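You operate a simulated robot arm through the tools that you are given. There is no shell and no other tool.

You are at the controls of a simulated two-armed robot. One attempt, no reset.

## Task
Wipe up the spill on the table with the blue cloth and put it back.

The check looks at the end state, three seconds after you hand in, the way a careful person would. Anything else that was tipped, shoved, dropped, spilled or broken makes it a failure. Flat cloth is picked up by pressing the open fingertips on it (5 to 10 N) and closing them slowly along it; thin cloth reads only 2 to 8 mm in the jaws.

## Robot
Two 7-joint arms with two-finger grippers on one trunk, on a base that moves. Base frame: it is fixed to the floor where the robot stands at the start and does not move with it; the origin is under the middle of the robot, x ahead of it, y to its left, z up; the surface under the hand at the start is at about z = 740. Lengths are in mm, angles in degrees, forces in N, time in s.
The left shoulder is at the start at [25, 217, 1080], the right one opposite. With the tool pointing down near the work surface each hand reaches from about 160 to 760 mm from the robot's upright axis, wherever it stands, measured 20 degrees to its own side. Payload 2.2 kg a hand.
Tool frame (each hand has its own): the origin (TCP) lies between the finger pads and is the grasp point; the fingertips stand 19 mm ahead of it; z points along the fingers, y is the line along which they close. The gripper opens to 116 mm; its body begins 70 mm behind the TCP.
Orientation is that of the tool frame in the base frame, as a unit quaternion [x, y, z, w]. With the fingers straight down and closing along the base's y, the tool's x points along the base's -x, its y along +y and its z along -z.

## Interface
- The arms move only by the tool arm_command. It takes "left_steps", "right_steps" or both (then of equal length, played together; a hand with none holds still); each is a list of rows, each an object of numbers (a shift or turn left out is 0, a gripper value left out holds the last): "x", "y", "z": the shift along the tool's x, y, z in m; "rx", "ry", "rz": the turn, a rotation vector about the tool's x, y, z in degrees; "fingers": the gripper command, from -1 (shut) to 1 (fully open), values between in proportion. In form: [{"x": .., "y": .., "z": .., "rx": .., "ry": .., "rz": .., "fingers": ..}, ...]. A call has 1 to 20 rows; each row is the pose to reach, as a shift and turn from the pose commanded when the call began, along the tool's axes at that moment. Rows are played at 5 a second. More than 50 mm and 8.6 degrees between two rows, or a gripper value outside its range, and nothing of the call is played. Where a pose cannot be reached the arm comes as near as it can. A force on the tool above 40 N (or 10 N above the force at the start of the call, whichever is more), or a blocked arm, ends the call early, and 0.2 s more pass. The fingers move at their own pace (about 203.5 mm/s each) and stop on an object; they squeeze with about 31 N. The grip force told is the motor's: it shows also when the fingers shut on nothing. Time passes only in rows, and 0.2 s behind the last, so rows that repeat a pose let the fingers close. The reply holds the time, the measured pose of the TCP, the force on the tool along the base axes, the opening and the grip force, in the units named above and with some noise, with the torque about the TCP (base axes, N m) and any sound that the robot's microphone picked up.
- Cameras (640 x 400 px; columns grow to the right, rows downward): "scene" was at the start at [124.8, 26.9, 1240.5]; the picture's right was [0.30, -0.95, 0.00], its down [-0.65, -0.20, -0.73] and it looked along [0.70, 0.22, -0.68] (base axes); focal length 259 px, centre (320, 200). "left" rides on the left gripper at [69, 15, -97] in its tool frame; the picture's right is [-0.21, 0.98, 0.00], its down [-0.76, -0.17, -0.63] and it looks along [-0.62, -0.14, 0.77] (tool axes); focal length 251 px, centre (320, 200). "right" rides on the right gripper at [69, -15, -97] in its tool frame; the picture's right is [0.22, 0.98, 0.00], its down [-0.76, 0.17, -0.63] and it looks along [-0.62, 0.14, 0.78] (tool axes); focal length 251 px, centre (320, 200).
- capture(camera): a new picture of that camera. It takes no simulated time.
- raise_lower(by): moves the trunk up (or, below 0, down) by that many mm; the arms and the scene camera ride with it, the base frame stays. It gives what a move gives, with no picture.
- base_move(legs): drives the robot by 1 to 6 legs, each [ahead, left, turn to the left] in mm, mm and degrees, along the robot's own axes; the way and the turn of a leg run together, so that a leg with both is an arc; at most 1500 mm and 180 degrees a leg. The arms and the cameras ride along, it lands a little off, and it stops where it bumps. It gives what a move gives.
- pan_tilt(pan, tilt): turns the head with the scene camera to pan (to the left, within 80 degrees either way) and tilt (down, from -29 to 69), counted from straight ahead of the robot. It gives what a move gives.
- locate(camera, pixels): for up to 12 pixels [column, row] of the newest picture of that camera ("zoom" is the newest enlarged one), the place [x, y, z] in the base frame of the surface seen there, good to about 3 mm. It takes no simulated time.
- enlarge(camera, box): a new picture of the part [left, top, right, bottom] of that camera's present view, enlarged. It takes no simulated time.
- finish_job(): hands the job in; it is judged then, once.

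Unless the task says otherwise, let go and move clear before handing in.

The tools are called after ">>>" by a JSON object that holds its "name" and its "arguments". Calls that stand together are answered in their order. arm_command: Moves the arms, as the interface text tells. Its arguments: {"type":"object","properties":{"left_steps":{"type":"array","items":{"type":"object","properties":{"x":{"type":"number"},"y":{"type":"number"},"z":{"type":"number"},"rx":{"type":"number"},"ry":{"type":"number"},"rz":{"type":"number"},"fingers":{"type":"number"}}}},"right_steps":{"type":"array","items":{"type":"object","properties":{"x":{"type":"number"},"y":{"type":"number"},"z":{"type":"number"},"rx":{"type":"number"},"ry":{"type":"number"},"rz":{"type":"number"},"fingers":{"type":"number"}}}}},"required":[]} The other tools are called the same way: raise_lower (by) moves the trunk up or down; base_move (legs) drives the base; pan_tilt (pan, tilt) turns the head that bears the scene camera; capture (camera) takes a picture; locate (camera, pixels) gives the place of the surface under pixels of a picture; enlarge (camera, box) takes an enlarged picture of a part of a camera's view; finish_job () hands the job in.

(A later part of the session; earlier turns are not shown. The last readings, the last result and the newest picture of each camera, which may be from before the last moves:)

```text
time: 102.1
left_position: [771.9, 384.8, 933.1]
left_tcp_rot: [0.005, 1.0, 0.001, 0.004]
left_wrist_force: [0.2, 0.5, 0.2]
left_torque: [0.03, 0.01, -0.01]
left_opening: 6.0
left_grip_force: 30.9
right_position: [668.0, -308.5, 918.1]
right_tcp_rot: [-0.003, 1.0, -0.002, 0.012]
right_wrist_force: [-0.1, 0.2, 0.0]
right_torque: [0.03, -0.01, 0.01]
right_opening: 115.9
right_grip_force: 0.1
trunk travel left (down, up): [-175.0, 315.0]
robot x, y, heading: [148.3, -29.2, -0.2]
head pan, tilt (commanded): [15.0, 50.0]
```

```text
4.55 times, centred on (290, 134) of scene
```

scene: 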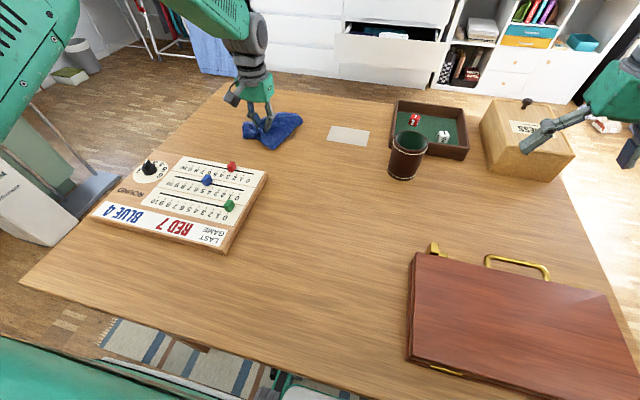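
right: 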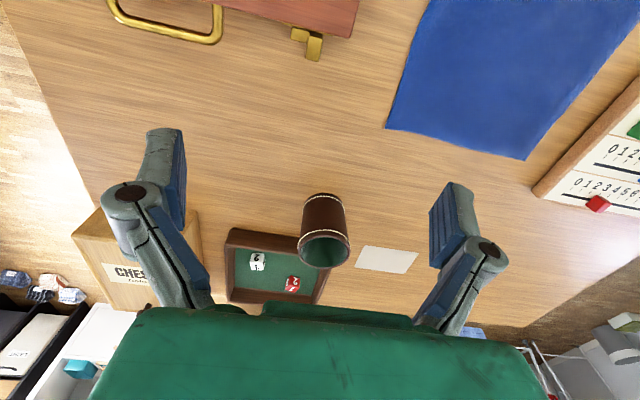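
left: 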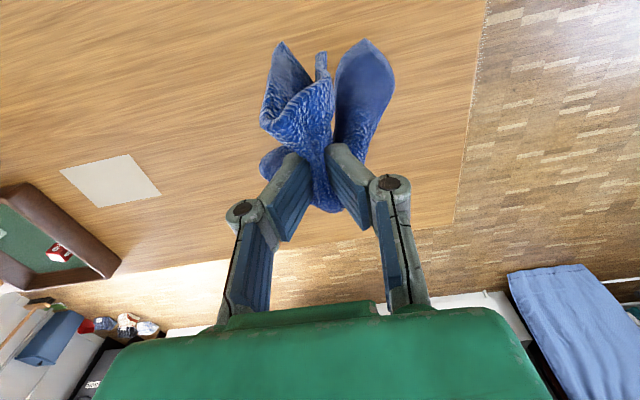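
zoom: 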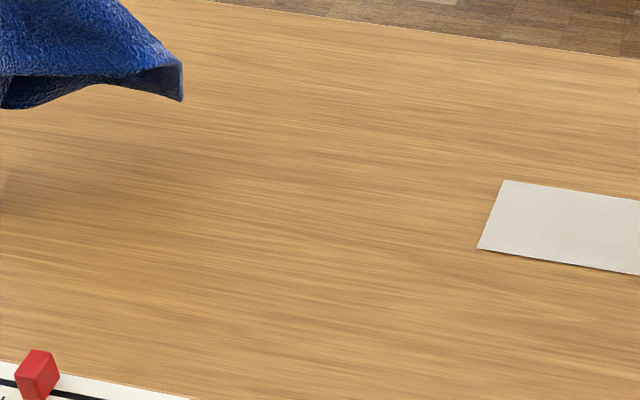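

The table is clean: both enlarged views show no beads or dark patch, and the card is in place. Now to put the cloth back: I'll raise the trunk first so the hand goes to z ≈ 1083, clear of everything, and then carry the cloth back.

>>> {"name": "raise_lower", "arguments": {"by": 150}}

>>> {"name": "arm_command", "arguments": {"left_steps": [{"x": 0.01, "y": -0.04}, {"x": 0.02, "y": -0.08}, {"x": 0.03, "y": -0.12}, {"x": 0.04, "y": -0.16}, {"x": 0.05, "y": -0.2}, {"x": 0.07, "y": -0.24}, {"x": 0.09, "y": -0.275}, {"x": 0.11, "y": -0.3}, {"x": 0.13, "y": -0.312}, {"x": 0.15, "y": -0.315}, {"x": 0.15, "y": -0.315}]}}

>>> {"name": "base_move", "arguments": {"legs": [[-103, 0, 0]]}}

>>> {"name": "arm_command", "arguments": {"left_steps": [{}, {}, {}, {}]}}

>>> {"name": "capture", "arguments": {"camera": "scene"}}

```text
time: 103.8
left_position: [773.6, 384.6, 1083.7]
left_tcp_rot: [0.004, 1.0, 0.0, 0.004]
left_wrist_force: [0.2, -0.6, 0.3]
left_torque: [0.01, 0.0, -0.04]
left_opening: 5.8
left_grip_force: 31.3
right_position: [667.7, -308.8, 1067.9]
right_tcp_rot: [-0.002, 1.0, -0.002, 0.011]
right_wrist_force: [0.0, -0.4, 0.2]
right_torque: [0.01, 0.0, -0.01]
right_opening: 116.0
right_grip_force: 0.1
trunk travel left (down, up): [-325.0, 165.0]
robot x, y, heading: [147.0, -33.0, 0.0]
head pan, tilt (commanded): [15.0, 50.0]
```

```text
time: 106.2
left_position: [619.8, 69.0, 1082.1]
left_tcp_rot: [0.004, 1.0, 0.002, 0.004]
left_wrist_force: [0.2, -0.5, -0.4]
left_torque: [0.03, 0.03, -0.01]
left_opening: 5.9
left_grip_force: 30.9
right_position: [668.0, -310.5, 1067.3]
right_tcp_rot: [-0.003, 1.0, -0.001, 0.011]
right_wrist_force: [0.0, 0.8, -0.6]
right_torque: [-0.01, 0.0, -0.02]
right_opening: 116.1
right_grip_force: 0.0
trunk travel left (down, up): [-325.0, 165.0]
robot x, y, heading: [146.8, -29.9, -0.2]
head pan, tilt (commanded): [15.0, 50.0]
```

```text
time: 107.4
left_position: [517.3, 68.2, 1083.0]
left_tcp_rot: [0.005, 1.0, 0.002, 0.004]
left_wrist_force: [0.9, -0.1, -0.6]
left_torque: [0.03, -0.03, -0.04]
left_opening: 5.7
left_grip_force: 31.2
right_position: [564.2, -310.5, 1067.9]
right_tcp_rot: [-0.003, 1.0, -0.001, 0.011]
right_wrist_force: [-0.4, 1.0, 0.4]
right_torque: [-0.04, -0.04, -0.01]
right_opening: 115.9
right_grip_force: 0.1
trunk travel left (down, up): [-325.0, 165.0]
robot x, y, heading: [43.3, -28.0, -0.0]
head pan, tilt (commanded): [15.0, 50.0]
```

```text
time: 108.4
left_position: [514.5, 68.4, 1083.7]
left_tcp_rot: [0.004, 1.0, 0.002, 0.005]
left_wrist_force: [0.2, -1.0, -1.6]
left_torque: [0.0, 0.04, 0.01]
left_opening: 6.1
left_grip_force: 30.6
right_position: [559.8, -309.9, 1070.1]
right_tcp_rot: [-0.002, 1.0, -0.001, 0.012]
right_wrist_force: [-0.2, 0.5, 0.0]
right_torque: [-0.03, 0.03, 0.02]
right_opening: 116.1
right_grip_force: 0.1
trunk travel left (down, up): [-325.0, 165.0]
robot x, y, heading: [45.1, -28.0, -0.3]
head pan, tilt (commanded): [15.0, 50.0]
```

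```text
taken
```

scene: 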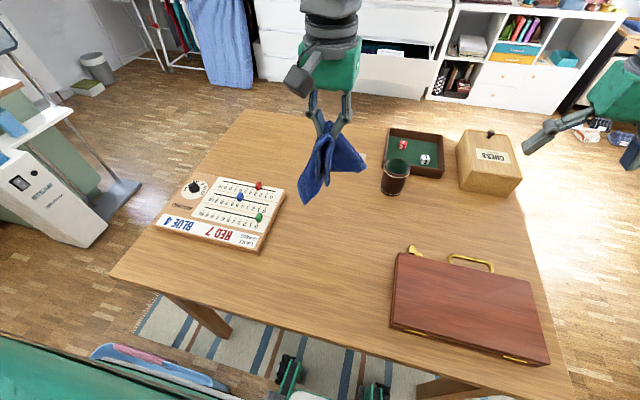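

The cloth is back over its own spot and nothing else has moved. I'll bring it to x ≈ 572 and lower it until the hanging edge just touches the table, so I can lay it out by pulling back toward the robot.

>>> {"name": "arm_command", "arguments": {"left_steps": [{"x": -0.015, "z": 0.03}, {"x": -0.03, "z": 0.06}, {"x": -0.045, "z": 0.09}, {"x": -0.058, "z": 0.115}, {"x": -0.058, "z": 0.135}, {"x": -0.058, "z": 0.135}, {"x": -0.058, "z": 0.135}]}}

>>> {"name": "capture", "arguments": {"camera": "left"}}

>>> {"name": "enlarge", "arguments": {"camera": "scene", "box": [230, 80, 430, 205]}}

```text
time: 110.0
left_position: [573.7, 68.6, 950.0]
left_tcp_rot: [0.005, 1.0, 0.002, 0.006]
left_wrist_force: [0.7, 0.4, -0.4]
left_torque: [0.03, -0.01, -0.03]
left_opening: 5.8
left_grip_force: 31.1
right_position: [560.7, -310.6, 1067.4]
right_tcp_rot: [-0.003, 1.0, 0.0, 0.013]
right_wrist_force: [-0.1, 0.5, 0.0]
right_torque: [-0.01, -0.02, 0.02]
right_opening: 115.9
right_grip_force: 0.1
trunk travel left (down, up): [-325.0, 165.0]
robot x, y, heading: [44.6, -31.7, 0.1]
head pan, tilt (commanded): [15.0, 50.0]
```

```text
taken
```

left: 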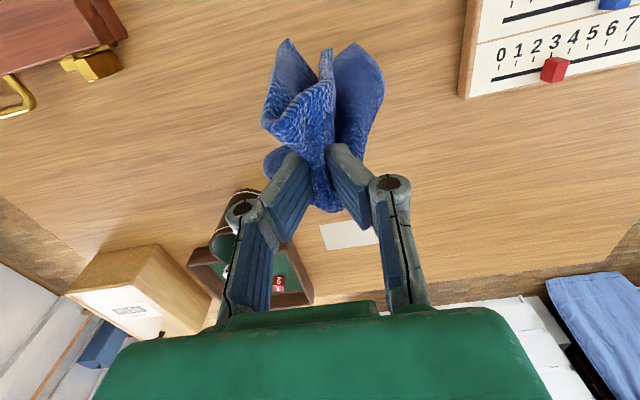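

```text
3.20 times, centred on (330, 142) of scene
```

zoom: 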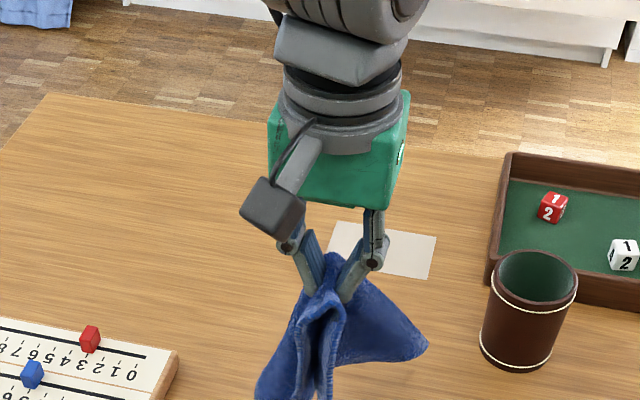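

The cloth hangs freely from (325, 270) in the enlarged view, clear of the cup. I'll now lower it in an arc: first slightly ahead to touch the far edge down, then back toward the robot so it unrolls onto its original spot.

>>> {"name": "arm_command", "arguments": {"left_steps": [{"x": -0.013, "z": 0.012}, {"x": -0.026, "z": 0.025}, {"x": -0.024, "z": 0.037}, {"x": -0.02, "z": 0.048}, {"x": -0.012, "z": 0.06}, {"x": -0.002, "z": 0.072}, {"x": 0.008, "z": 0.084}, {"x": 0.02, "z": 0.096}, {"x": 0.034, "z": 0.108}, {"x": 0.048, "z": 0.12}, {"x": 0.062, "z": 0.131}, {"x": 0.076, "z": 0.141}, {"x": 0.09, "z": 0.15}, {"x": 0.104, "z": 0.158}, {"x": 0.118, "z": 0.165}, {"x": 0.132, "z": 0.171}, {"x": 0.145, "z": 0.175}, {"x": 0.156, "z": 0.178}, {"x": 0.156, "z": 0.178}]}}

>>> {"name": "capture", "arguments": {"camera": "left"}}

>>> {"name": "enlarge", "arguments": {"camera": "scene", "box": [210, 150, 450, 300]}}

```text
time: 114.0
left_position: [421.0, 72.4, 771.1]
left_tcp_rot: [0.0, 1.0, -0.001, 0.004]
left_wrist_force: [1.5, 0.2, 3.9]
left_torque: [-0.01, -0.07, 0.0]
left_opening: 6.0
left_grip_force: 31.3
right_position: [559.9, -311.0, 1070.7]
right_tcp_rot: [-0.002, 1.0, -0.001, 0.014]
right_wrist_force: [0.1, 0.4, 0.2]
right_torque: [0.04, 0.01, 0.0]
right_opening: 116.3
right_grip_force: 0.1
trunk travel left (down, up): [-325.0, 165.0]
robot x, y, heading: [43.7, -33.0, -0.0]
head pan, tilt (commanded): [15.0, 50.0]
```

```text
taken
```

left: 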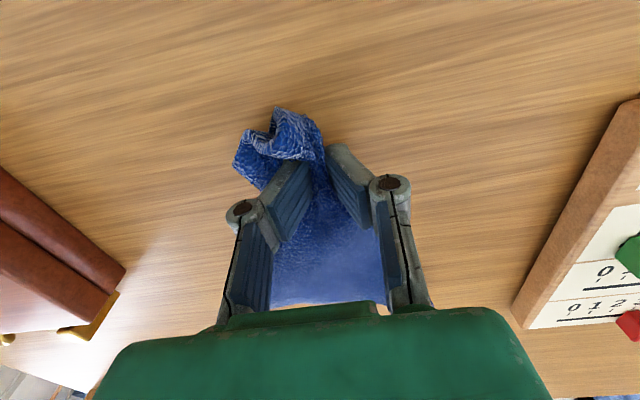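

```text
2.67 times, centred on (330, 225) of scene
```

zoom: 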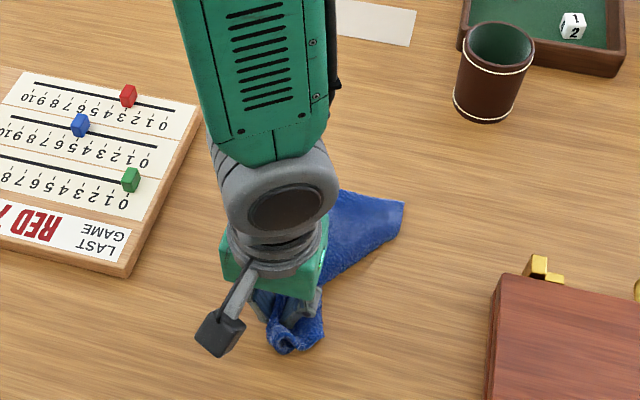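

The cloth is down with the pinch at (421, 72), but it looks narrow, so its near corners probably got swept under it. I'll release, back off upward, and look at the shape before straightening it.

>>> {"name": "arm_command", "arguments": {"left_steps": [{"z": 0.003}, {"z": 0.003, "fingers": -0.85}, {"z": 0.003, "fingers": -0.7}, {"z": 0.003, "fingers": -0.55}, {"z": -0.007, "fingers": -0.5}, {"z": -0.027}, {"z": -0.057}, {"z": -0.097}, {"z": -0.137}, {"z": -0.177}, {"z": -0.177}]}}

>>> {"name": "capture", "arguments": {"camera": "left"}}

>>> {"name": "capture", "arguments": {"camera": "scene"}}

```text
time: 116.4
left_position: [417.3, 69.9, 946.5]
left_tcp_rot: [0.004, 1.0, 0.002, 0.006]
left_wrist_force: [0.7, -0.2, -0.2]
left_torque: [0.04, 0.04, -0.01]
left_opening: 29.1
left_grip_force: 0.2
right_position: [560.4, -310.5, 1068.1]
right_tcp_rot: [-0.003, 1.0, -0.001, 0.013]
right_wrist_force: [0.0, 0.4, 0.7]
right_torque: [0.01, 0.02, 0.02]
right_opening: 116.0
right_grip_force: 0.0
trunk travel left (down, up): [-325.0, 165.0]
robot x, y, heading: [40.0, -30.4, -0.2]
head pan, tilt (commanded): [15.0, 50.0]
```

```text
taken
```

left: 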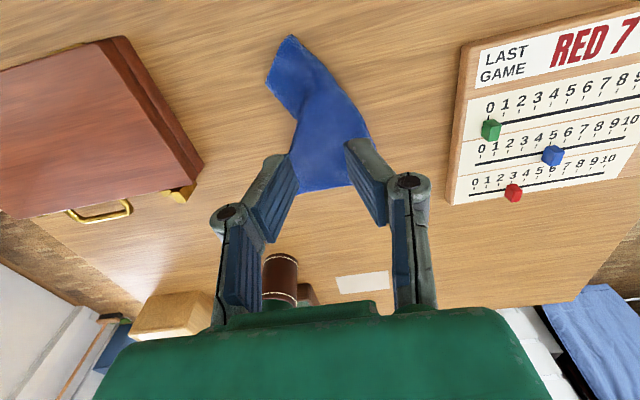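

```text
taken
```

scene: 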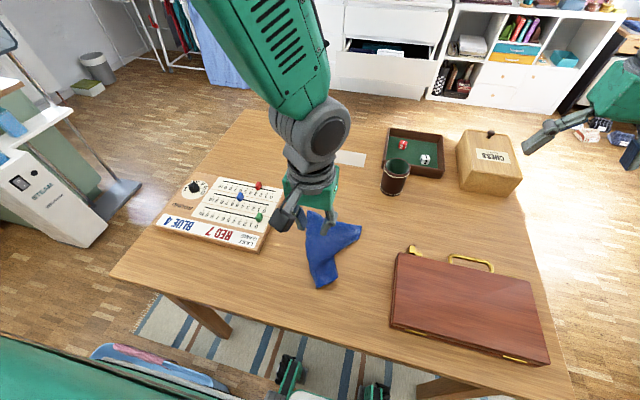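

The cloth is folded into a narrow strip around (325, 250) in the scene view. I'll move the left hand aside over the table's left so I can look at the folds closely.

>>> {"name": "arm_command", "arguments": {"left_steps": [{"z": -0.03, "y": 0.02}, {"z": -0.05, "y": 0.06}, {"z": -0.06, "y": 0.1}, {"z": -0.06, "y": 0.14}, {"z": -0.06, "y": 0.18}, {"z": -0.06, "y": 0.22}, {"z": -0.06, "y": 0.25}, {"z": -0.06, "y": 0.25}]}}

>>> {"name": "pan_tilt", "arguments": {"pan": 10, "tilt": 60}}

>>> {"name": "enlarge", "arguments": {"camera": "scene", "box": [200, 60, 440, 210]}}

>>> {"name": "capture", "arguments": {"camera": "scene"}}

>>> {"name": "capture", "arguments": {"camera": "left"}}

```text
time: 118.2
left_position: [419.5, 321.9, 1006.6]
left_tcp_rot: [0.004, 1.0, 0.001, 0.005]
left_wrist_force: [-0.1, 0.2, -0.4]
left_torque: [0.0, 0.0, 0.0]
left_opening: 29.0
left_grip_force: 0.1
right_position: [560.1, -308.1, 1070.0]
right_tcp_rot: [-0.003, 1.0, -0.001, 0.013]
right_wrist_force: [0.1, 0.7, 0.1]
right_torque: [0.0, 0.01, 0.01]
right_opening: 115.9
right_grip_force: 0.0
trunk travel left (down, up): [-325.0, 165.0]
robot x, y, heading: [44.8, -29.8, -0.1]
head pan, tilt (commanded): [15.0, 50.0]
```

```text
time: 118.9
left_position: [419.0, 319.8, 1008.4]
left_tcp_rot: [0.004, 1.0, 0.001, 0.006]
left_wrist_force: [0.3, 0.0, 0.0]
left_torque: [-0.01, 0.0, -0.05]
left_opening: 29.0
left_grip_force: 0.1
right_position: [560.6, -309.1, 1069.7]
right_tcp_rot: [-0.002, 1.0, -0.002, 0.013]
right_wrist_force: [0.3, -0.5, 0.2]
right_torque: [-0.01, 0.02, 0.01]
right_opening: 115.8
right_grip_force: 0.0
trunk travel left (down, up): [-325.0, 165.0]
robot x, y, heading: [44.1, -32.2, 0.1]
head pan, tilt (commanded): [10.0, 60.0]
```

```text
2.67 times, centred on (320, 135) of scene
```

zoom: 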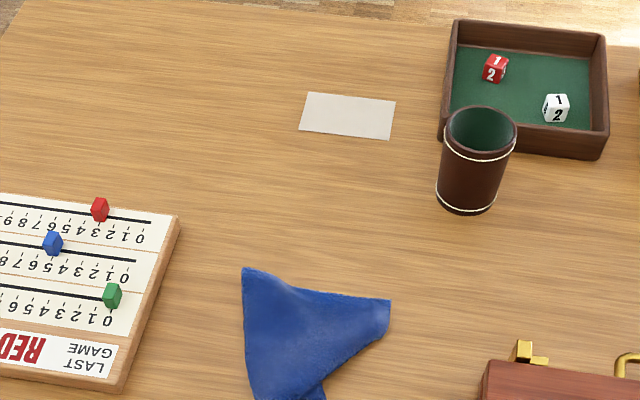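

```text
taken
```

scene: 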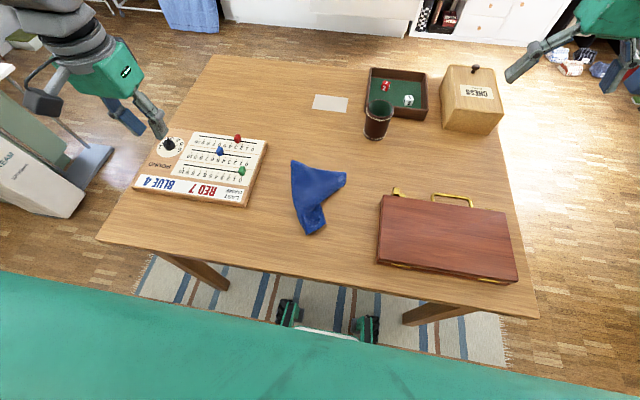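

```text
taken
```

left: 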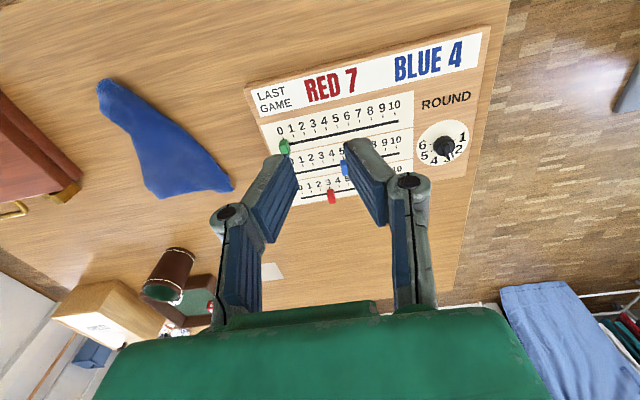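

Everything else looks untouched, and the cloth is a narrow folded strip at (315, 195). I'll enlarge it to understand the folds and locate its outline.

>>> {"name": "enlarge", "arguments": {"camera": "scene", "box": [260, 145, 380, 245]}}

>>> {"name": "locate", "arguments": {"camera": "scene", "pixels": [[292, 161], [346, 173], [344, 183], [326, 200], [325, 224], [308, 234], [298, 205], [315, 185], [312, 212]]}}

>>> {"name": "enlarge", "arguments": {"camera": "left", "box": [70, 60, 260, 215]}}

```text
4.00 times, centred on (320, 195) of scene
```

zoom: 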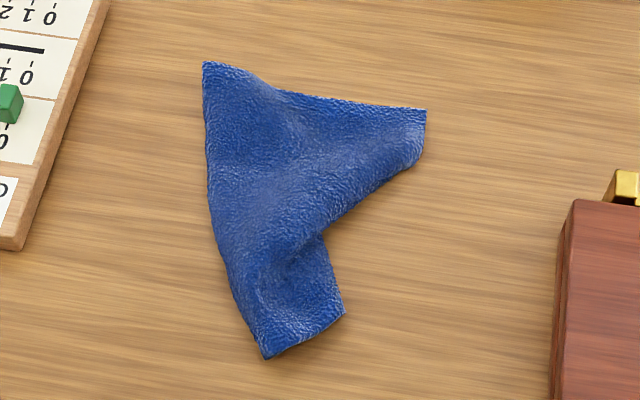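

```text
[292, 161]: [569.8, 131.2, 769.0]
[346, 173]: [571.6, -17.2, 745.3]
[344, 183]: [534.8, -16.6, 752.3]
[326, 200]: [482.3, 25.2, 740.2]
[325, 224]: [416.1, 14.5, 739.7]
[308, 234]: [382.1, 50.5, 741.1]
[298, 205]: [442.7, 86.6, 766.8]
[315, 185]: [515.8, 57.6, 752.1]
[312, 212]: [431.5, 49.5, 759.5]
```

```text
2.58 times, centred on (165, 138) of left
```

zoom: 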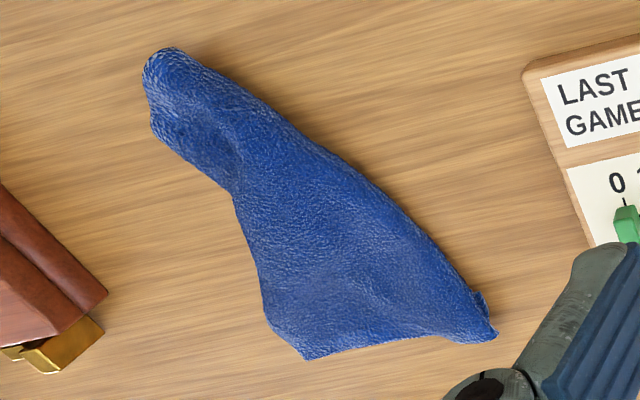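

The far edge lies open from (570, 131) to (572, −17), while both near corners are folded underneath. I'll lift the cloth again by the middle of its far edge, let it hang open, and set it down straight with light side strokes, which spread it well before. First I'll check the heights around that grasp point.

>>> {"name": "locate", "arguments": {"camera": "scene", "pixels": [[318, 172], [318, 176], [312, 174], [325, 175], [306, 170], [332, 177], [318, 180], [322, 170], [300, 170], [338, 175]]}}

```text
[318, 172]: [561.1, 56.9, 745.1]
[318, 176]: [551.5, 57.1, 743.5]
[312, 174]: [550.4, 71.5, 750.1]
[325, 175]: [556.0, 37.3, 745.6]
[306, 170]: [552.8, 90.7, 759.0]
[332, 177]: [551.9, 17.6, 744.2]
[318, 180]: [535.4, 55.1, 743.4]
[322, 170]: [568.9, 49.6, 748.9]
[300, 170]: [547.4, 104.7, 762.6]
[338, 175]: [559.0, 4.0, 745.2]
```

The cloth is a single flat layer around (552, 52) at z ≈ 744. I'll bring the left hand there at about z 800, opened to 50 mm.

>>> {"name": "arm_command", "arguments": {"left_steps": [{"x": -0.017, "y": -0.034, "fingers": -0.14}, {"x": -0.034, "y": -0.067}, {"x": -0.05, "y": -0.1, "z": 0.02}, {"x": -0.067, "y": -0.134, "z": 0.04}, {"x": -0.084, "y": -0.168, "z": 0.06}, {"x": -0.1, "y": -0.2, "z": 0.085}, {"x": -0.118, "y": -0.235, "z": 0.11}, {"x": -0.134, "y": -0.268, "z": 0.14}, {"x": -0.134, "y": -0.268, "z": 0.17}, {"x": -0.134, "y": -0.268, "z": 0.2}, {"x": -0.134, "y": -0.268, "z": 0.205}, {"x": -0.134, "y": -0.268, "z": 0.205}]}}

>>> {"name": "capture", "arguments": {"camera": "left"}}

```text
time: 121.5
left_position: [552.8, 51.0, 803.3]
left_tcp_rot: [0.005, 1.0, 0.001, 0.005]
left_wrist_force: [-0.3, -0.1, -0.6]
left_torque: [0.02, -0.01, -0.02]
left_opening: 49.7
left_grip_force: 0.1
right_position: [559.4, -311.2, 1068.5]
right_tcp_rot: [-0.003, 1.0, -0.001, 0.013]
right_wrist_force: [0.3, -0.5, -0.1]
right_torque: [-0.01, -0.02, 0.01]
right_opening: 116.0
right_grip_force: 0.0
trunk travel left (down, up): [-325.0, 165.0]
robot x, y, heading: [45.7, -31.9, 0.0]
head pan, tilt (commanded): [10.0, 60.0]
```

```text
taken
```

left: 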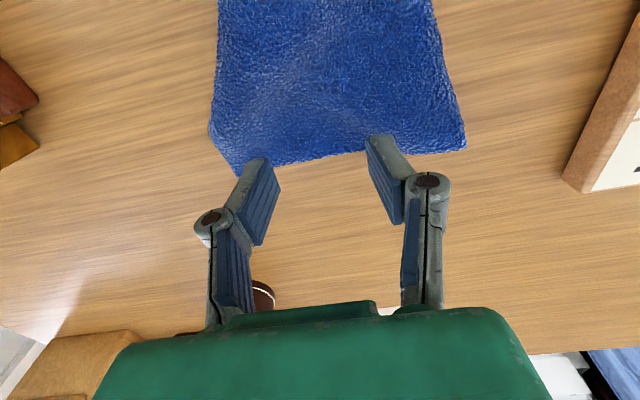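

The hand is at (553, 51, 803), over the far edge that runs (235, 172)–(465, 148) in the left view. I'll lower slowly to contact.

>>> {"name": "arm_command", "arguments": {"left_steps": [{"z": 0.012}, {"z": 0.024}, {"z": 0.033}, {"z": 0.037}, {"z": 0.039}, {"z": 0.041}, {"z": 0.042}, {"z": 0.042}]}}

>>> {"name": "capture", "arguments": {"camera": "left"}}

```text
time: 123.3
left_position: [553.1, 51.1, 760.5]
left_tcp_rot: [0.004, 1.0, 0.001, 0.006]
left_wrist_force: [-0.7, -0.3, 9.9]
left_torque: [0.0, -0.01, 0.0]
left_opening: 51.6
left_grip_force: 0.1
right_position: [559.7, -311.8, 1070.2]
right_tcp_rot: [-0.002, 1.0, -0.001, 0.013]
right_wrist_force: [-0.5, -0.4, -0.6]
right_torque: [0.0, 0.01, 0.0]
right_opening: 116.0
right_grip_force: 0.0
trunk travel left (down, up): [-325.0, 165.0]
robot x, y, heading: [41.9, -33.3, -0.0]
head pan, tilt (commanded): [10.0, 60.0]
```

```text
taken
```

left: 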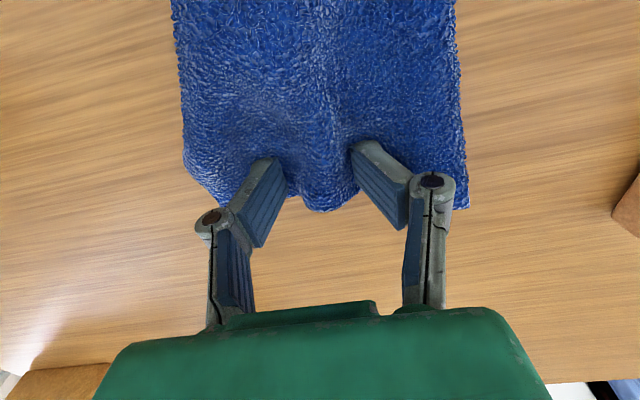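

Contact is 9.9 N with both tips on the cloth. I'll ease a touch and close slowly.

>>> {"name": "arm_command", "arguments": {"left_steps": [{"z": -0.0005, "fingers": -0.18}, {"z": -0.0005, "fingers": -0.24}, {"z": -0.0005, "fingers": -0.3}, {"z": -0.0005, "fingers": -0.36}, {"z": -0.0005, "fingers": -0.42}, {"z": -0.0005, "fingers": -0.48}, {"z": -0.0005, "fingers": -0.54}, {"z": -0.0005, "fingers": -0.6}, {"z": -0.0005, "fingers": -0.66}, {"z": -0.0005, "fingers": -0.72}, {"z": -0.0005, "fingers": -0.78}, {"z": -0.0005, "fingers": -0.84}, {"z": -0.0005, "fingers": -0.9}, {"z": -0.0005, "fingers": -0.95}, {"z": -0.0005, "fingers": -1.0}, {"z": -0.0005, "fingers": -1.0}, {"z": -0.0005, "fingers": -1.0}]}}

>>> {"name": "capture", "arguments": {"camera": "left"}}

```text
time: 126.9
left_position: [552.5, 50.6, 763.1]
left_tcp_rot: [0.004, 1.0, 0.002, 0.006]
left_wrist_force: [2.0, -0.3, 10.3]
left_torque: [0.08, 0.01, -0.04]
left_opening: 9.0
left_grip_force: 30.6
right_position: [559.3, -310.3, 1070.4]
right_tcp_rot: [-0.003, 1.0, 0.0, 0.013]
right_wrist_force: [0.2, -0.7, -0.1]
right_torque: [0.02, -0.02, 0.01]
right_opening: 116.0
right_grip_force: 0.0
trunk travel left (down, up): [-325.0, 165.0]
robot x, y, heading: [43.1, -29.7, 0.1]
head pan, tilt (commanded): [10.0, 60.0]
```

```text
taken
```

left: 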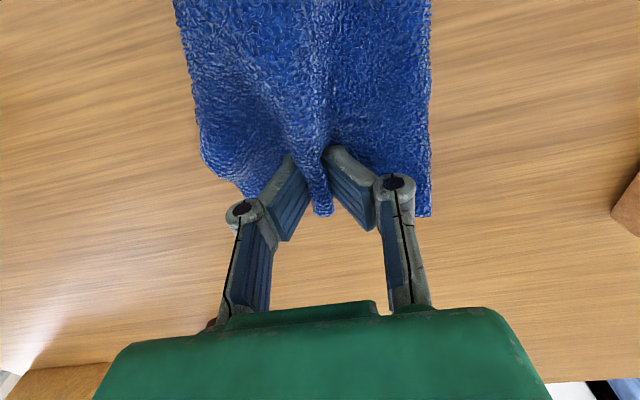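

The jaws read 9.0 mm at 31 N, so a fold is held. I'll lift it clear to z ≈ 963 and see how it hangs.

>>> {"name": "arm_command", "arguments": {"left_steps": [{"z": -0.015}, {"z": -0.035}, {"z": -0.06}, {"z": -0.09}, {"z": -0.12}, {"z": -0.15}, {"z": -0.18}, {"z": -0.205}, {"z": -0.205}, {"z": -0.205}]}}

>>> {"name": "enlarge", "arguments": {"camera": "scene", "box": [230, 90, 430, 215]}}

>>> {"name": "capture", "arguments": {"camera": "left"}}

```text
time: 129.1
left_position: [551.5, 52.0, 967.2]
left_tcp_rot: [0.002, 1.0, -0.001, 0.005]
left_wrist_force: [-0.5, -0.5, -0.7]
left_torque: [0.1, 0.01, 0.0]
left_opening: 5.2
left_grip_force: 31.1
right_position: [559.9, -311.3, 1070.6]
right_tcp_rot: [-0.003, 1.0, -0.001, 0.013]
right_wrist_force: [0.6, 0.9, 1.1]
right_torque: [0.0, 0.05, -0.02]
right_opening: 115.8
right_grip_force: 0.1
trunk travel left (down, up): [-325.0, 165.0]
robot x, y, heading: [46.0, -30.8, -0.1]
head pan, tilt (commanded): [10.0, 60.0]
```

```text
3.20 times, centred on (330, 152) of scene
```

zoom: 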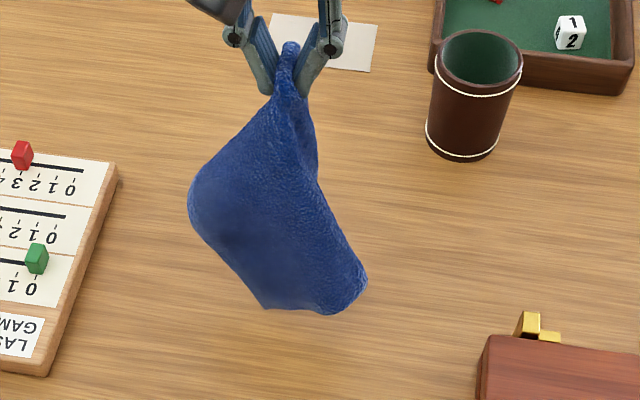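

```text
taken
```

left: 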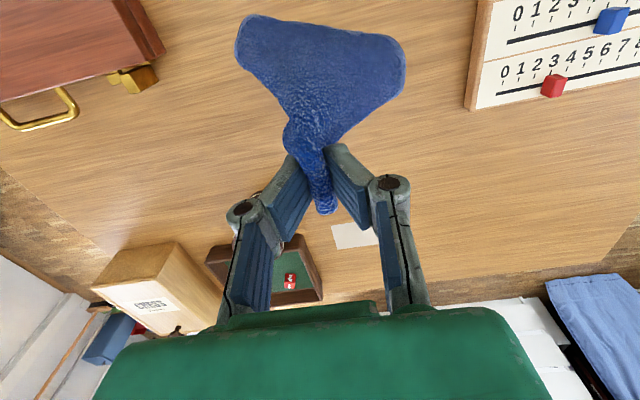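

The cloth hangs opened up, with its sides curling slightly away from me. I'll lower it nearly straight down over its spot with a slight drift ahead, and look at how it lands before any strokes.

>>> {"name": "arm_command", "arguments": {"left_steps": [{"y": 0.006, "z": 0.02}, {"y": 0.012, "z": 0.04}, {"y": 0.016, "z": 0.06}, {"y": 0.016, "z": 0.08}, {"y": 0.016, "z": 0.1}, {"y": 0.016, "z": 0.12, "x": -0.004}, {"y": 0.016, "z": 0.14, "x": -0.008}, {"y": 0.016, "z": 0.16, "x": -0.012}, {"y": 0.016, "z": 0.18, "x": -0.016}, {"y": 0.016, "z": 0.19, "x": -0.018}, {"y": 0.016, "z": 0.19, "x": -0.018}]}}

>>> {"name": "enlarge", "arguments": {"camera": "scene", "box": [230, 120, 430, 245]}}

>>> {"name": "capture", "arguments": {"camera": "left"}}

```text
time: 131.5
left_position: [572.0, 66.9, 777.8]
left_tcp_rot: [0.004, 1.0, 0.001, 0.006]
left_wrist_force: [0.4, 0.2, 1.3]
left_torque: [0.02, 0.02, -0.01]
left_opening: 5.6
left_grip_force: 30.9
right_position: [559.8, -310.3, 1069.5]
right_tcp_rot: [-0.003, 1.0, 0.0, 0.013]
right_wrist_force: [0.3, 0.0, -0.1]
right_torque: [-0.01, -0.01, -0.02]
right_opening: 115.6
right_grip_force: 0.1
trunk travel left (down, up): [-325.0, 165.0]
robot x, y, heading: [41.0, -26.8, -0.1]
head pan, tilt (commanded): [10.0, 60.0]
```

```text
3.20 times, centred on (330, 182) of scene
```

zoom: 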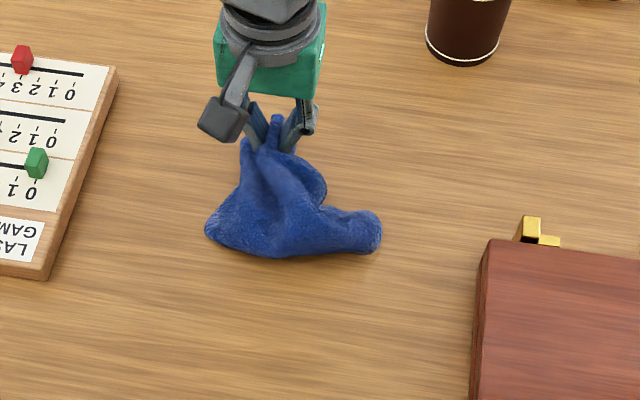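

```text
taken
```

left: 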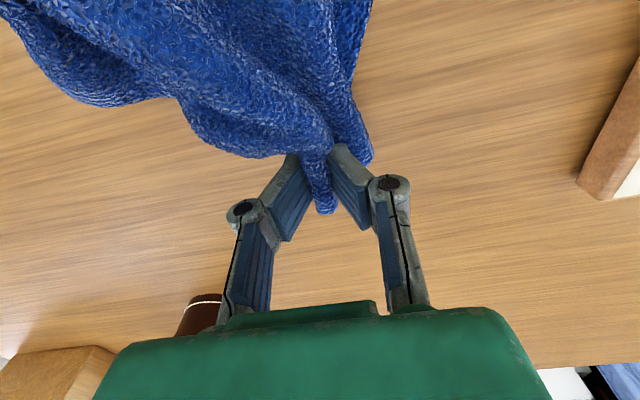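

It landed crumpled, so I need a better method. I'll lift it again and study how it hangs, planning to lay it so one edge spreads straight and can be taken by both hands.

>>> {"name": "arm_command", "arguments": {"left_steps": [{"z": -0.02}, {"z": -0.05}, {"z": -0.08}, {"z": -0.11}, {"z": -0.14}, {"z": -0.17}, {"z": -0.2}, {"z": -0.23}, {"z": -0.23}, {"z": -0.23}, {"z": -0.23}, {"z": -0.23}]}}

>>> {"name": "enlarge", "arguments": {"camera": "scene", "box": [230, 60, 430, 185]}}

>>> {"name": "capture", "arguments": {"camera": "right"}}

>>> {"name": "capture", "arguments": {"camera": "left"}}

```text
time: 134.1
left_position: [568.6, 66.4, 1006.0]
left_tcp_rot: [0.005, 1.0, 0.002, 0.006]
left_wrist_force: [0.1, -0.7, -0.4]
left_torque: [0.07, 0.0, 0.01]
left_opening: 5.7
left_grip_force: 31.3
right_position: [560.7, -310.2, 1070.1]
right_tcp_rot: [-0.003, 1.0, -0.001, 0.013]
right_wrist_force: [0.1, -0.2, 0.4]
right_torque: [-0.03, 0.03, 0.01]
right_opening: 116.0
right_grip_force: 0.0
trunk travel left (down, up): [-325.0, 165.0]
robot x, y, heading: [44.0, -30.2, 0.2]
head pan, tilt (commanded): [10.0, 60.0]
```

```text
3.20 times, centred on (330, 122) of scene
```

zoom: 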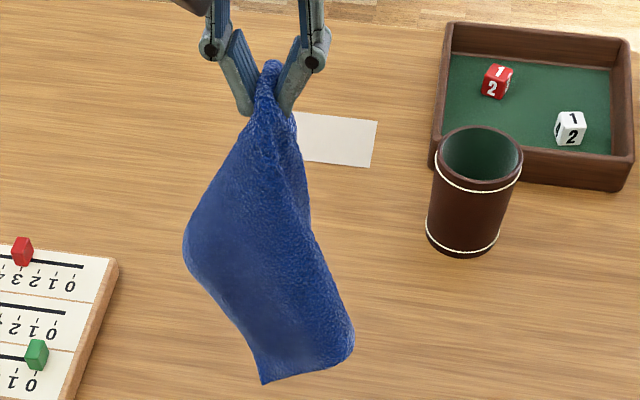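

```text
taken
```

right: 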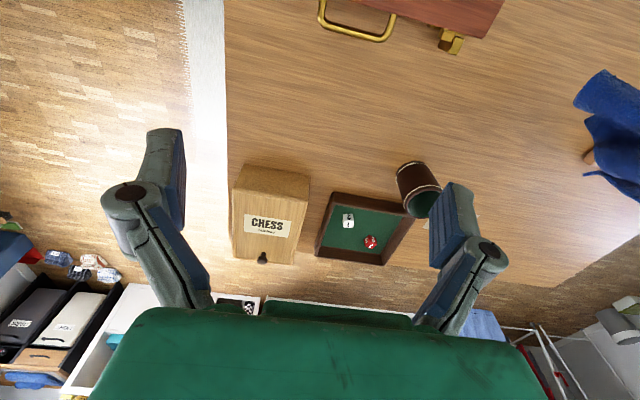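

```text
taken
```

left: 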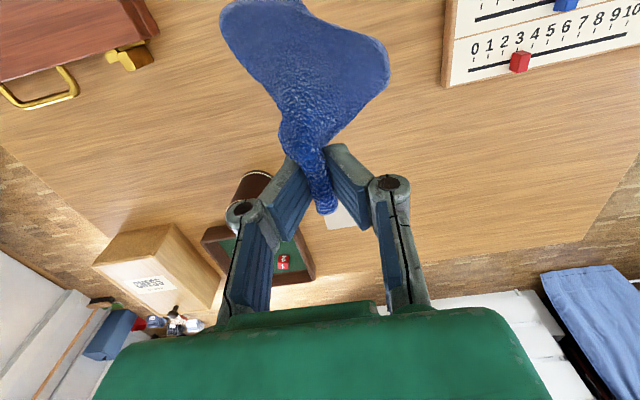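

The cloth hangs as one smooth sheet bulging toward me, with its side lobes curling away. Pulling it toward the robot while lowering should therefore put the curled lobes on top rather than underneath. I'll lay it that way.

>>> {"name": "arm_command", "arguments": {"left_steps": [{"x": -0.02, "z": 0.02}, {"x": -0.04, "z": 0.045}, {"x": -0.045, "z": 0.07}, {"x": -0.04, "z": 0.085}, {"x": -0.03, "z": 0.1}, {"x": -0.018, "z": 0.113}, {"x": -0.004, "z": 0.126}, {"x": 0.012, "z": 0.139}, {"x": 0.028, "z": 0.152}, {"x": 0.044, "z": 0.164}, {"x": 0.06, "z": 0.175}, {"x": 0.076, "z": 0.186}, {"x": 0.092, "z": 0.196}, {"x": 0.108, "z": 0.205}, {"x": 0.124, "z": 0.213}, {"x": 0.14, "z": 0.22}, {"x": 0.156, "z": 0.226}, {"x": 0.17, "z": 0.23}, {"x": 0.17, "z": 0.23}]}}

>>> {"name": "enlarge", "arguments": {"camera": "scene", "box": [230, 130, 430, 255]}}

>>> {"name": "capture", "arguments": {"camera": "left"}}

```text
time: 138.1
left_position: [404.0, 70.8, 777.4]
left_tcp_rot: [-0.004, 1.0, -0.004, 0.004]
left_wrist_force: [-0.3, 0.5, 0.2]
left_torque: [0.05, 0.0, -0.02]
left_opening: 5.2
left_grip_force: 30.6
right_position: [560.3, -310.6, 1068.4]
right_tcp_rot: [-0.003, 1.0, -0.001, 0.014]
right_wrist_force: [0.8, 0.7, 0.0]
right_torque: [0.03, -0.01, -0.02]
right_opening: 116.0
right_grip_force: 0.1
trunk travel left (down, up): [-325.0, 165.0]
robot x, y, heading: [48.0, -31.4, -0.0]
head pan, tilt (commanded): [10.0, 60.0]
```

```text
3.20 times, centred on (330, 192) of scene
```

zoom: 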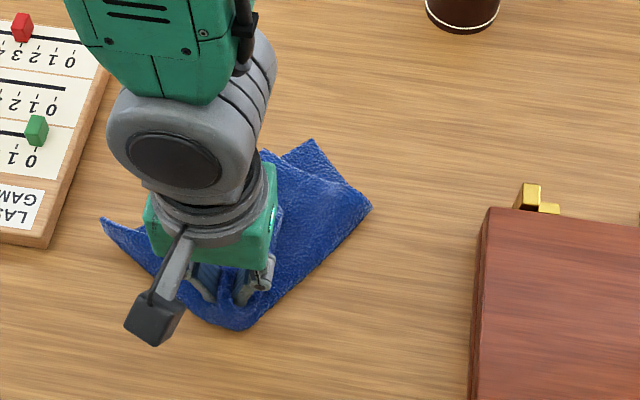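

```text
taken
```

left: 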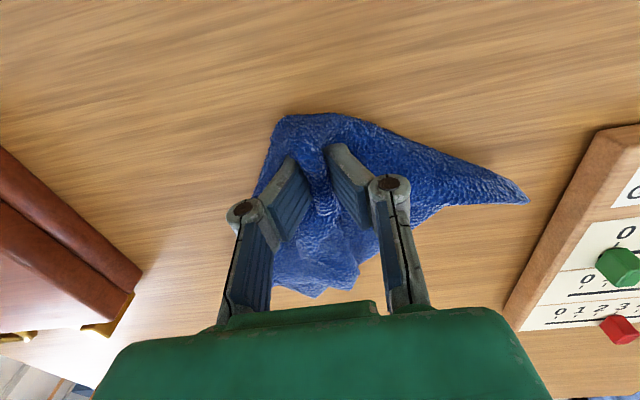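

This looks better: corners are visible at (528, 200) in the left view and around (310, 140) in the enlarged view. I'll release, move away, and look.

>>> {"name": "arm_command", "arguments": {"left_steps": [{"z": 0.004}, {"z": 0.008}, {"z": 0.008, "fingers": -0.85}, {"z": 0.008, "fingers": -0.7}, {"z": 0.008, "fingers": -0.55}, {"z": -0.002, "fingers": -0.5}, {"z": -0.022}, {"z": -0.052}, {"z": -0.092}, {"z": -0.132}, {"z": -0.172}, {"z": -0.202, "y": 0.02}, {"z": -0.222, "y": 0.06}, {"z": -0.222, "y": 0.1}, {"z": -0.222, "y": 0.14}, {"z": -0.222, "y": 0.18}, {"z": -0.222, "y": 0.22}, {"z": -0.222, "y": 0.25}, {"z": -0.222, "y": 0.25}]}}

>>> {"name": "enlarge", "arguments": {"camera": "scene", "box": [240, 140, 400, 240]}}

>>> {"name": "capture", "arguments": {"camera": "scene"}}

>>> {"name": "capture", "arguments": {"camera": "left"}}

```text
time: 142.1
left_position: [399.8, 320.6, 996.7]
left_tcp_rot: [0.004, 1.0, 0.0, 0.006]
left_wrist_force: [-0.8, -0.6, -0.3]
left_torque: [0.01, -0.02, -0.01]
left_opening: 29.1
left_grip_force: 0.1
right_position: [561.0, -307.8, 1070.4]
right_tcp_rot: [-0.003, 1.0, -0.002, 0.013]
right_wrist_force: [0.7, 0.1, -1.4]
right_torque: [-0.06, -0.04, 0.02]
right_opening: 116.0
right_grip_force: 0.1
trunk travel left (down, up): [-325.0, 165.0]
robot x, y, heading: [47.0, -30.0, 0.2]
head pan, tilt (commanded): [10.0, 60.0]
```

```text
4.00 times, centred on (320, 190) of scene
```

zoom: 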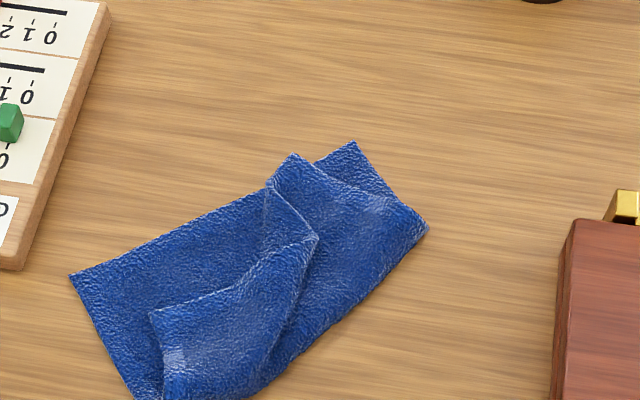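

```text
taken
```

scene: 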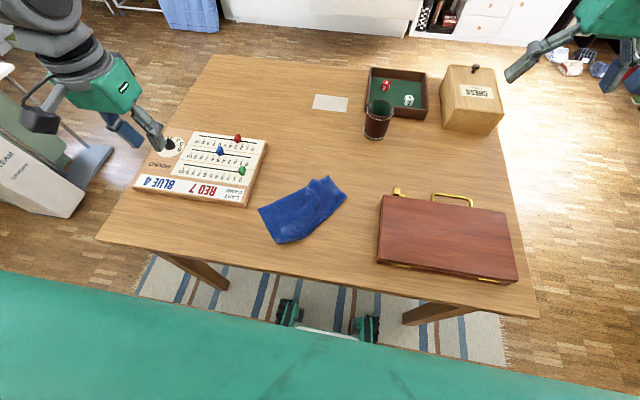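

```text
taken
```

left: 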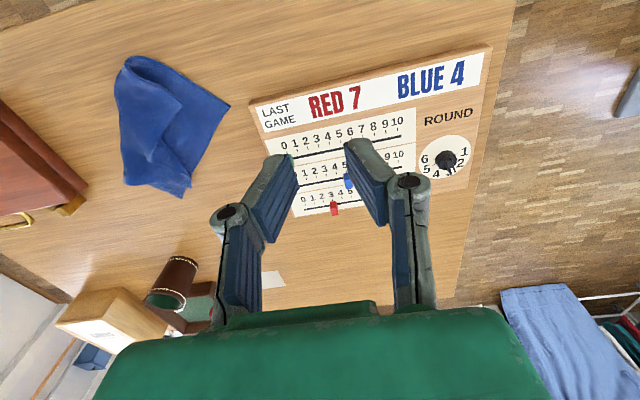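

The flaps are now on top, as planned. I'll get a closer look at the whole cloth and locate its corners and flap tips.

>>> {"name": "enlarge", "arguments": {"camera": "scene", "box": [245, 165, 365, 255]}}

>>> {"name": "locate", "arguments": {"camera": "scene", "pixels": [[258, 209], [329, 176], [347, 197], [275, 244], [303, 239], [313, 179], [319, 200], [278, 218], [307, 187], [282, 238], [330, 215]]}}

>>> {"name": "enlarge", "arguments": {"camera": "left", "box": [90, 40, 250, 210]}}

```text
4.44 times, centred on (305, 210) of scene
```

zoom: 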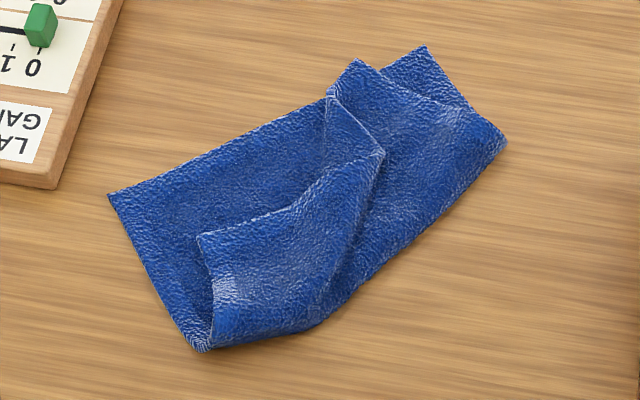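

```text
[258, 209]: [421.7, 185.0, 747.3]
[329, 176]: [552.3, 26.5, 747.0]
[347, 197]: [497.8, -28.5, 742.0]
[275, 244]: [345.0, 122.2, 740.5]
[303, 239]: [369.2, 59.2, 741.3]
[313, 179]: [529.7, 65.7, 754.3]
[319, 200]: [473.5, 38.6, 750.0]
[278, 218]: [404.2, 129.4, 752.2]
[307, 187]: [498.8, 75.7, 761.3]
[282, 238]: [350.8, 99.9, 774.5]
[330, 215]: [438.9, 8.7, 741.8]
```

```text
2.35 times, centred on (170, 125) of left
```

zoom: 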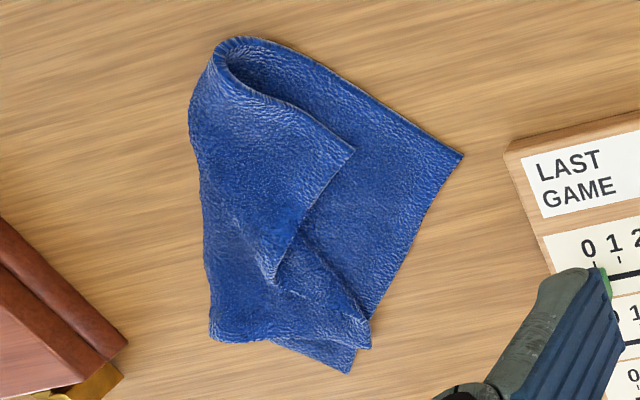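

I now understand the shape: the cloth is folded in half. Corners A (422, 185) and C (552, 26) are on the bottom layer, and B (404, 129) and D (530, 66) lie folded over on top. I'll take A with the left hand and C with the right, lift it like a curtain so the folded half drops, and lay it flat. Left hand first, at A.

>>> {"name": "arm_command", "arguments": {"left_steps": [{"x": -0.006, "y": -0.04, "fingers": -0.3}, {"x": -0.012, "y": -0.08}, {"x": -0.018, "y": -0.12}, {"x": -0.025, "y": -0.155, "z": 0.02}, {"x": -0.025, "y": -0.168, "z": 0.05}, {"x": -0.025, "y": -0.168, "z": 0.09}, {"x": -0.025, "y": -0.168, "z": 0.13}, {"x": -0.025, "y": -0.168, "z": 0.165}, {"x": -0.025, "y": -0.168, "z": 0.19}, {"x": -0.025, "y": -0.168, "z": 0.2}, {"x": -0.025, "y": -0.168, "z": 0.2}, {"x": -0.025, "y": -0.168, "z": 0.2}]}}

>>> {"name": "capture", "arguments": {"camera": "left"}}

>>> {"name": "enlarge", "arguments": {"camera": "scene", "box": [230, 130, 390, 255]}}

```text
time: 144.7
left_position: [426.9, 151.1, 798.1]
left_tcp_rot: [0.004, 1.0, 0.001, 0.006]
left_wrist_force: [0.5, 0.2, -1.9]
left_torque: [0.0, -0.02, -0.01]
left_opening: 40.5
left_grip_force: 0.1
right_position: [560.7, -310.2, 1069.4]
right_tcp_rot: [-0.003, 1.0, -0.001, 0.013]
right_wrist_force: [-0.1, 0.6, -0.2]
right_torque: [0.02, -0.01, -0.04]
right_opening: 116.0
right_grip_force: 0.1
trunk travel left (down, up): [-325.0, 165.0]
robot x, y, heading: [44.5, -30.1, 0.1]
head pan, tilt (commanded): [10.0, 60.0]
```

```text
taken
```

left: 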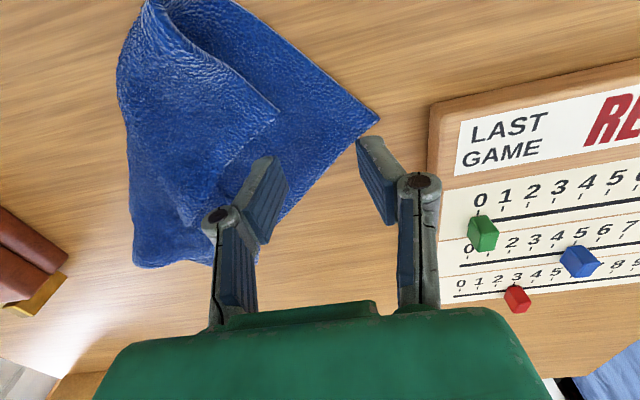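

```text
3.20 times, centred on (310, 192) of scene
```

zoom: 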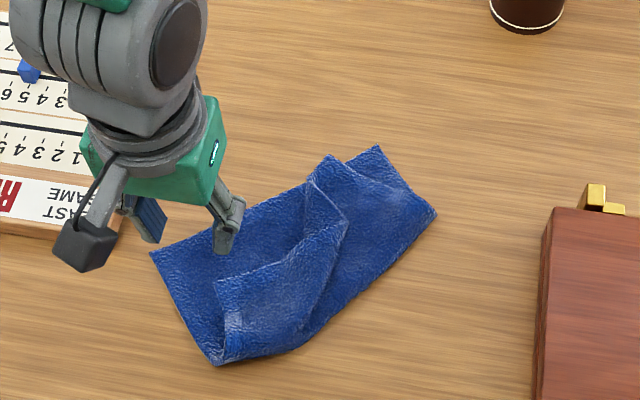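

In the left view corner A is at (380, 125), and the spot under my fingers is about (320, 138), a single layer between flap B (278, 115) and the edge. I'll lower to contact there.

>>> {"name": "arm_command", "arguments": {"left_steps": [{"z": 0.012}, {"z": 0.024}, {"z": 0.031}, {"z": 0.034}, {"z": 0.036}, {"z": 0.0375}, {"z": 0.0375}]}}

```text
time: 146.3
left_position: [428.0, 150.7, 759.5]
left_tcp_rot: [0.004, 1.0, 0.002, 0.006]
left_wrist_force: [-0.1, 0.1, 10.4]
left_torque: [-0.03, 0.0, 0.0]
left_opening: 42.1
left_grip_force: 0.1
right_position: [560.9, -310.3, 1069.1]
right_tcp_rot: [-0.003, 1.0, -0.001, 0.014]
right_wrist_force: [-0.2, -1.0, 0.3]
right_torque: [-0.01, 0.01, 0.01]
right_opening: 116.1
right_grip_force: 0.0
trunk travel left (down, up): [-325.0, 165.0]
robot x, y, heading: [45.4, -30.5, -0.1]
head pan, tilt (commanded): [10.0, 60.0]
```

Contact is 10.4 N. I'll ease slightly and close slowly on the cloth at A.

>>> {"name": "arm_command", "arguments": {"left_steps": [{"z": -0.0005, "fingers": -0.34}, {"z": -0.0005, "fingers": -0.4}, {"z": -0.0005, "fingers": -0.46}, {"z": -0.0005, "fingers": -0.52}, {"z": -0.0005, "fingers": -0.58}, {"z": -0.0005, "fingers": -0.64}, {"z": -0.0005, "fingers": -0.7}, {"z": -0.0005, "fingers": -0.76}, {"z": -0.0005, "fingers": -0.82}, {"z": -0.0005, "fingers": -0.88}, {"z": -0.0005, "fingers": -0.94}, {"z": -0.0005, "fingers": -1.0}, {"z": -0.0005, "fingers": -1.0}, {"z": -0.0005, "fingers": -1.0}]}}

>>> {"name": "capture", "arguments": {"camera": "left"}}

>>> {"name": "enlarge", "arguments": {"camera": "scene", "box": [250, 140, 390, 245]}}

```text
time: 149.3
left_position: [428.0, 150.0, 761.7]
left_tcp_rot: [0.004, 1.0, 0.002, 0.006]
left_wrist_force: [1.3, -0.1, 23.2]
left_torque: [-0.04, 0.02, -0.01]
left_opening: 5.8
left_grip_force: 30.9
right_position: [558.8, -311.6, 1070.2]
right_tcp_rot: [-0.003, 1.0, -0.001, 0.012]
right_wrist_force: [-0.2, -0.7, 0.3]
right_torque: [0.01, 0.03, 0.0]
right_opening: 116.1
right_grip_force: 0.1
trunk travel left (down, up): [-325.0, 165.0]
robot x, y, heading: [48.7, -29.0, 0.2]
head pan, tilt (commanded): [10.0, 60.0]
```

```text
taken
```

left: 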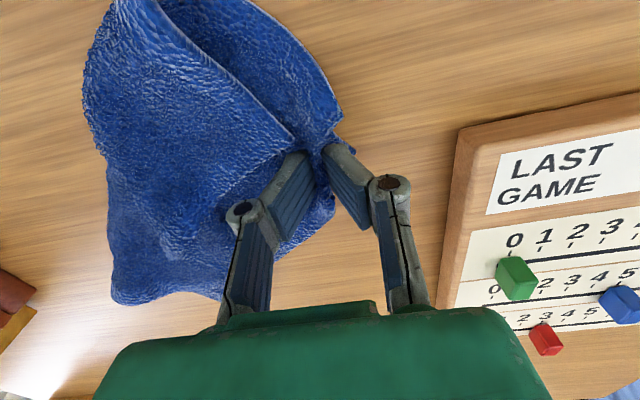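

```text
3.81 times, centred on (320, 192) of scene
```

zoom: 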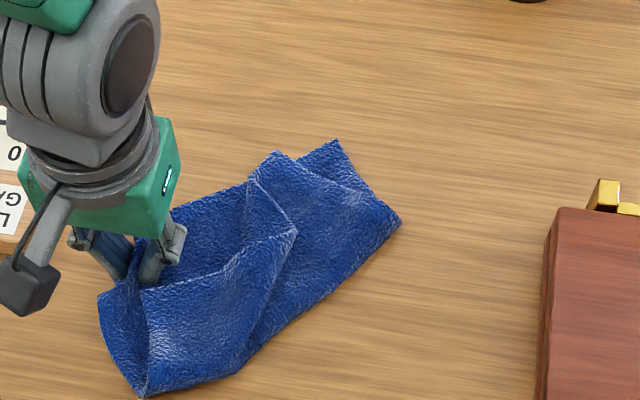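

Corner A is held (5.8 mm, 31 N). I'll relieve the downward force a little and re-locate corner C for the right hand.

>>> {"name": "arm_command", "arguments": {"left_steps": [{"z": -0.002}, {"z": -0.003}]}}

>>> {"name": "enlarge", "arguments": {"camera": "scene", "box": [290, 160, 360, 210]}}

>>> {"name": "locate", "arguments": {"camera": "zoom", "pixels": [[315, 130], [260, 160], [330, 200], [350, 180], [450, 350], [200, 165], [380, 230], [300, 170], [315, 150], [340, 170]]}}

```text
time: 149.9
left_position: [426.6, 151.3, 761.8]
left_tcp_rot: [0.004, 1.0, 0.002, 0.005]
left_wrist_force: [0.6, 0.6, 0.9]
left_torque: [-0.06, -0.02, 0.03]
left_opening: 5.4
left_grip_force: 31.1
right_position: [559.7, -311.4, 1070.0]
right_tcp_rot: [-0.003, 1.0, -0.001, 0.014]
right_wrist_force: [0.0, -0.3, -0.4]
right_torque: [0.02, 0.03, 0.02]
right_opening: 116.0
right_grip_force: 0.0
trunk travel left (down, up): [-325.0, 165.0]
robot x, y, heading: [44.0, -31.6, 0.1]
head pan, tilt (commanded): [10.0, 60.0]
```

```text
8.00 times, centred on (325, 185) of scene
```

zoom: 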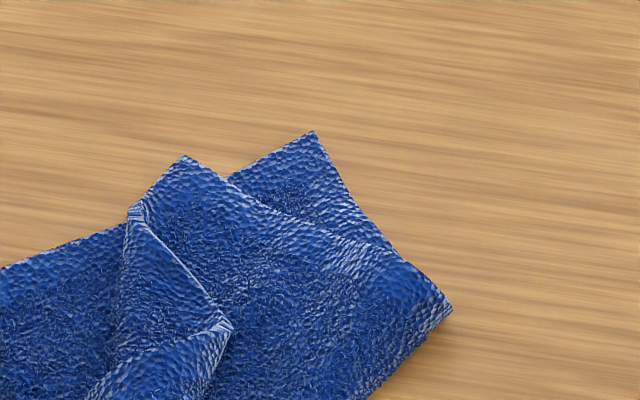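

```text
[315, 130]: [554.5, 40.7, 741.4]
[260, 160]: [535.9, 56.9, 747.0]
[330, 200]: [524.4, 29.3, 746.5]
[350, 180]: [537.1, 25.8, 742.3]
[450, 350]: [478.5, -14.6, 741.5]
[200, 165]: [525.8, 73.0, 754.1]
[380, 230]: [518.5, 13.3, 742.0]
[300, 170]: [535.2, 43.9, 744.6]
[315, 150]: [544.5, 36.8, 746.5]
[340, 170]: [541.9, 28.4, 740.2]
```

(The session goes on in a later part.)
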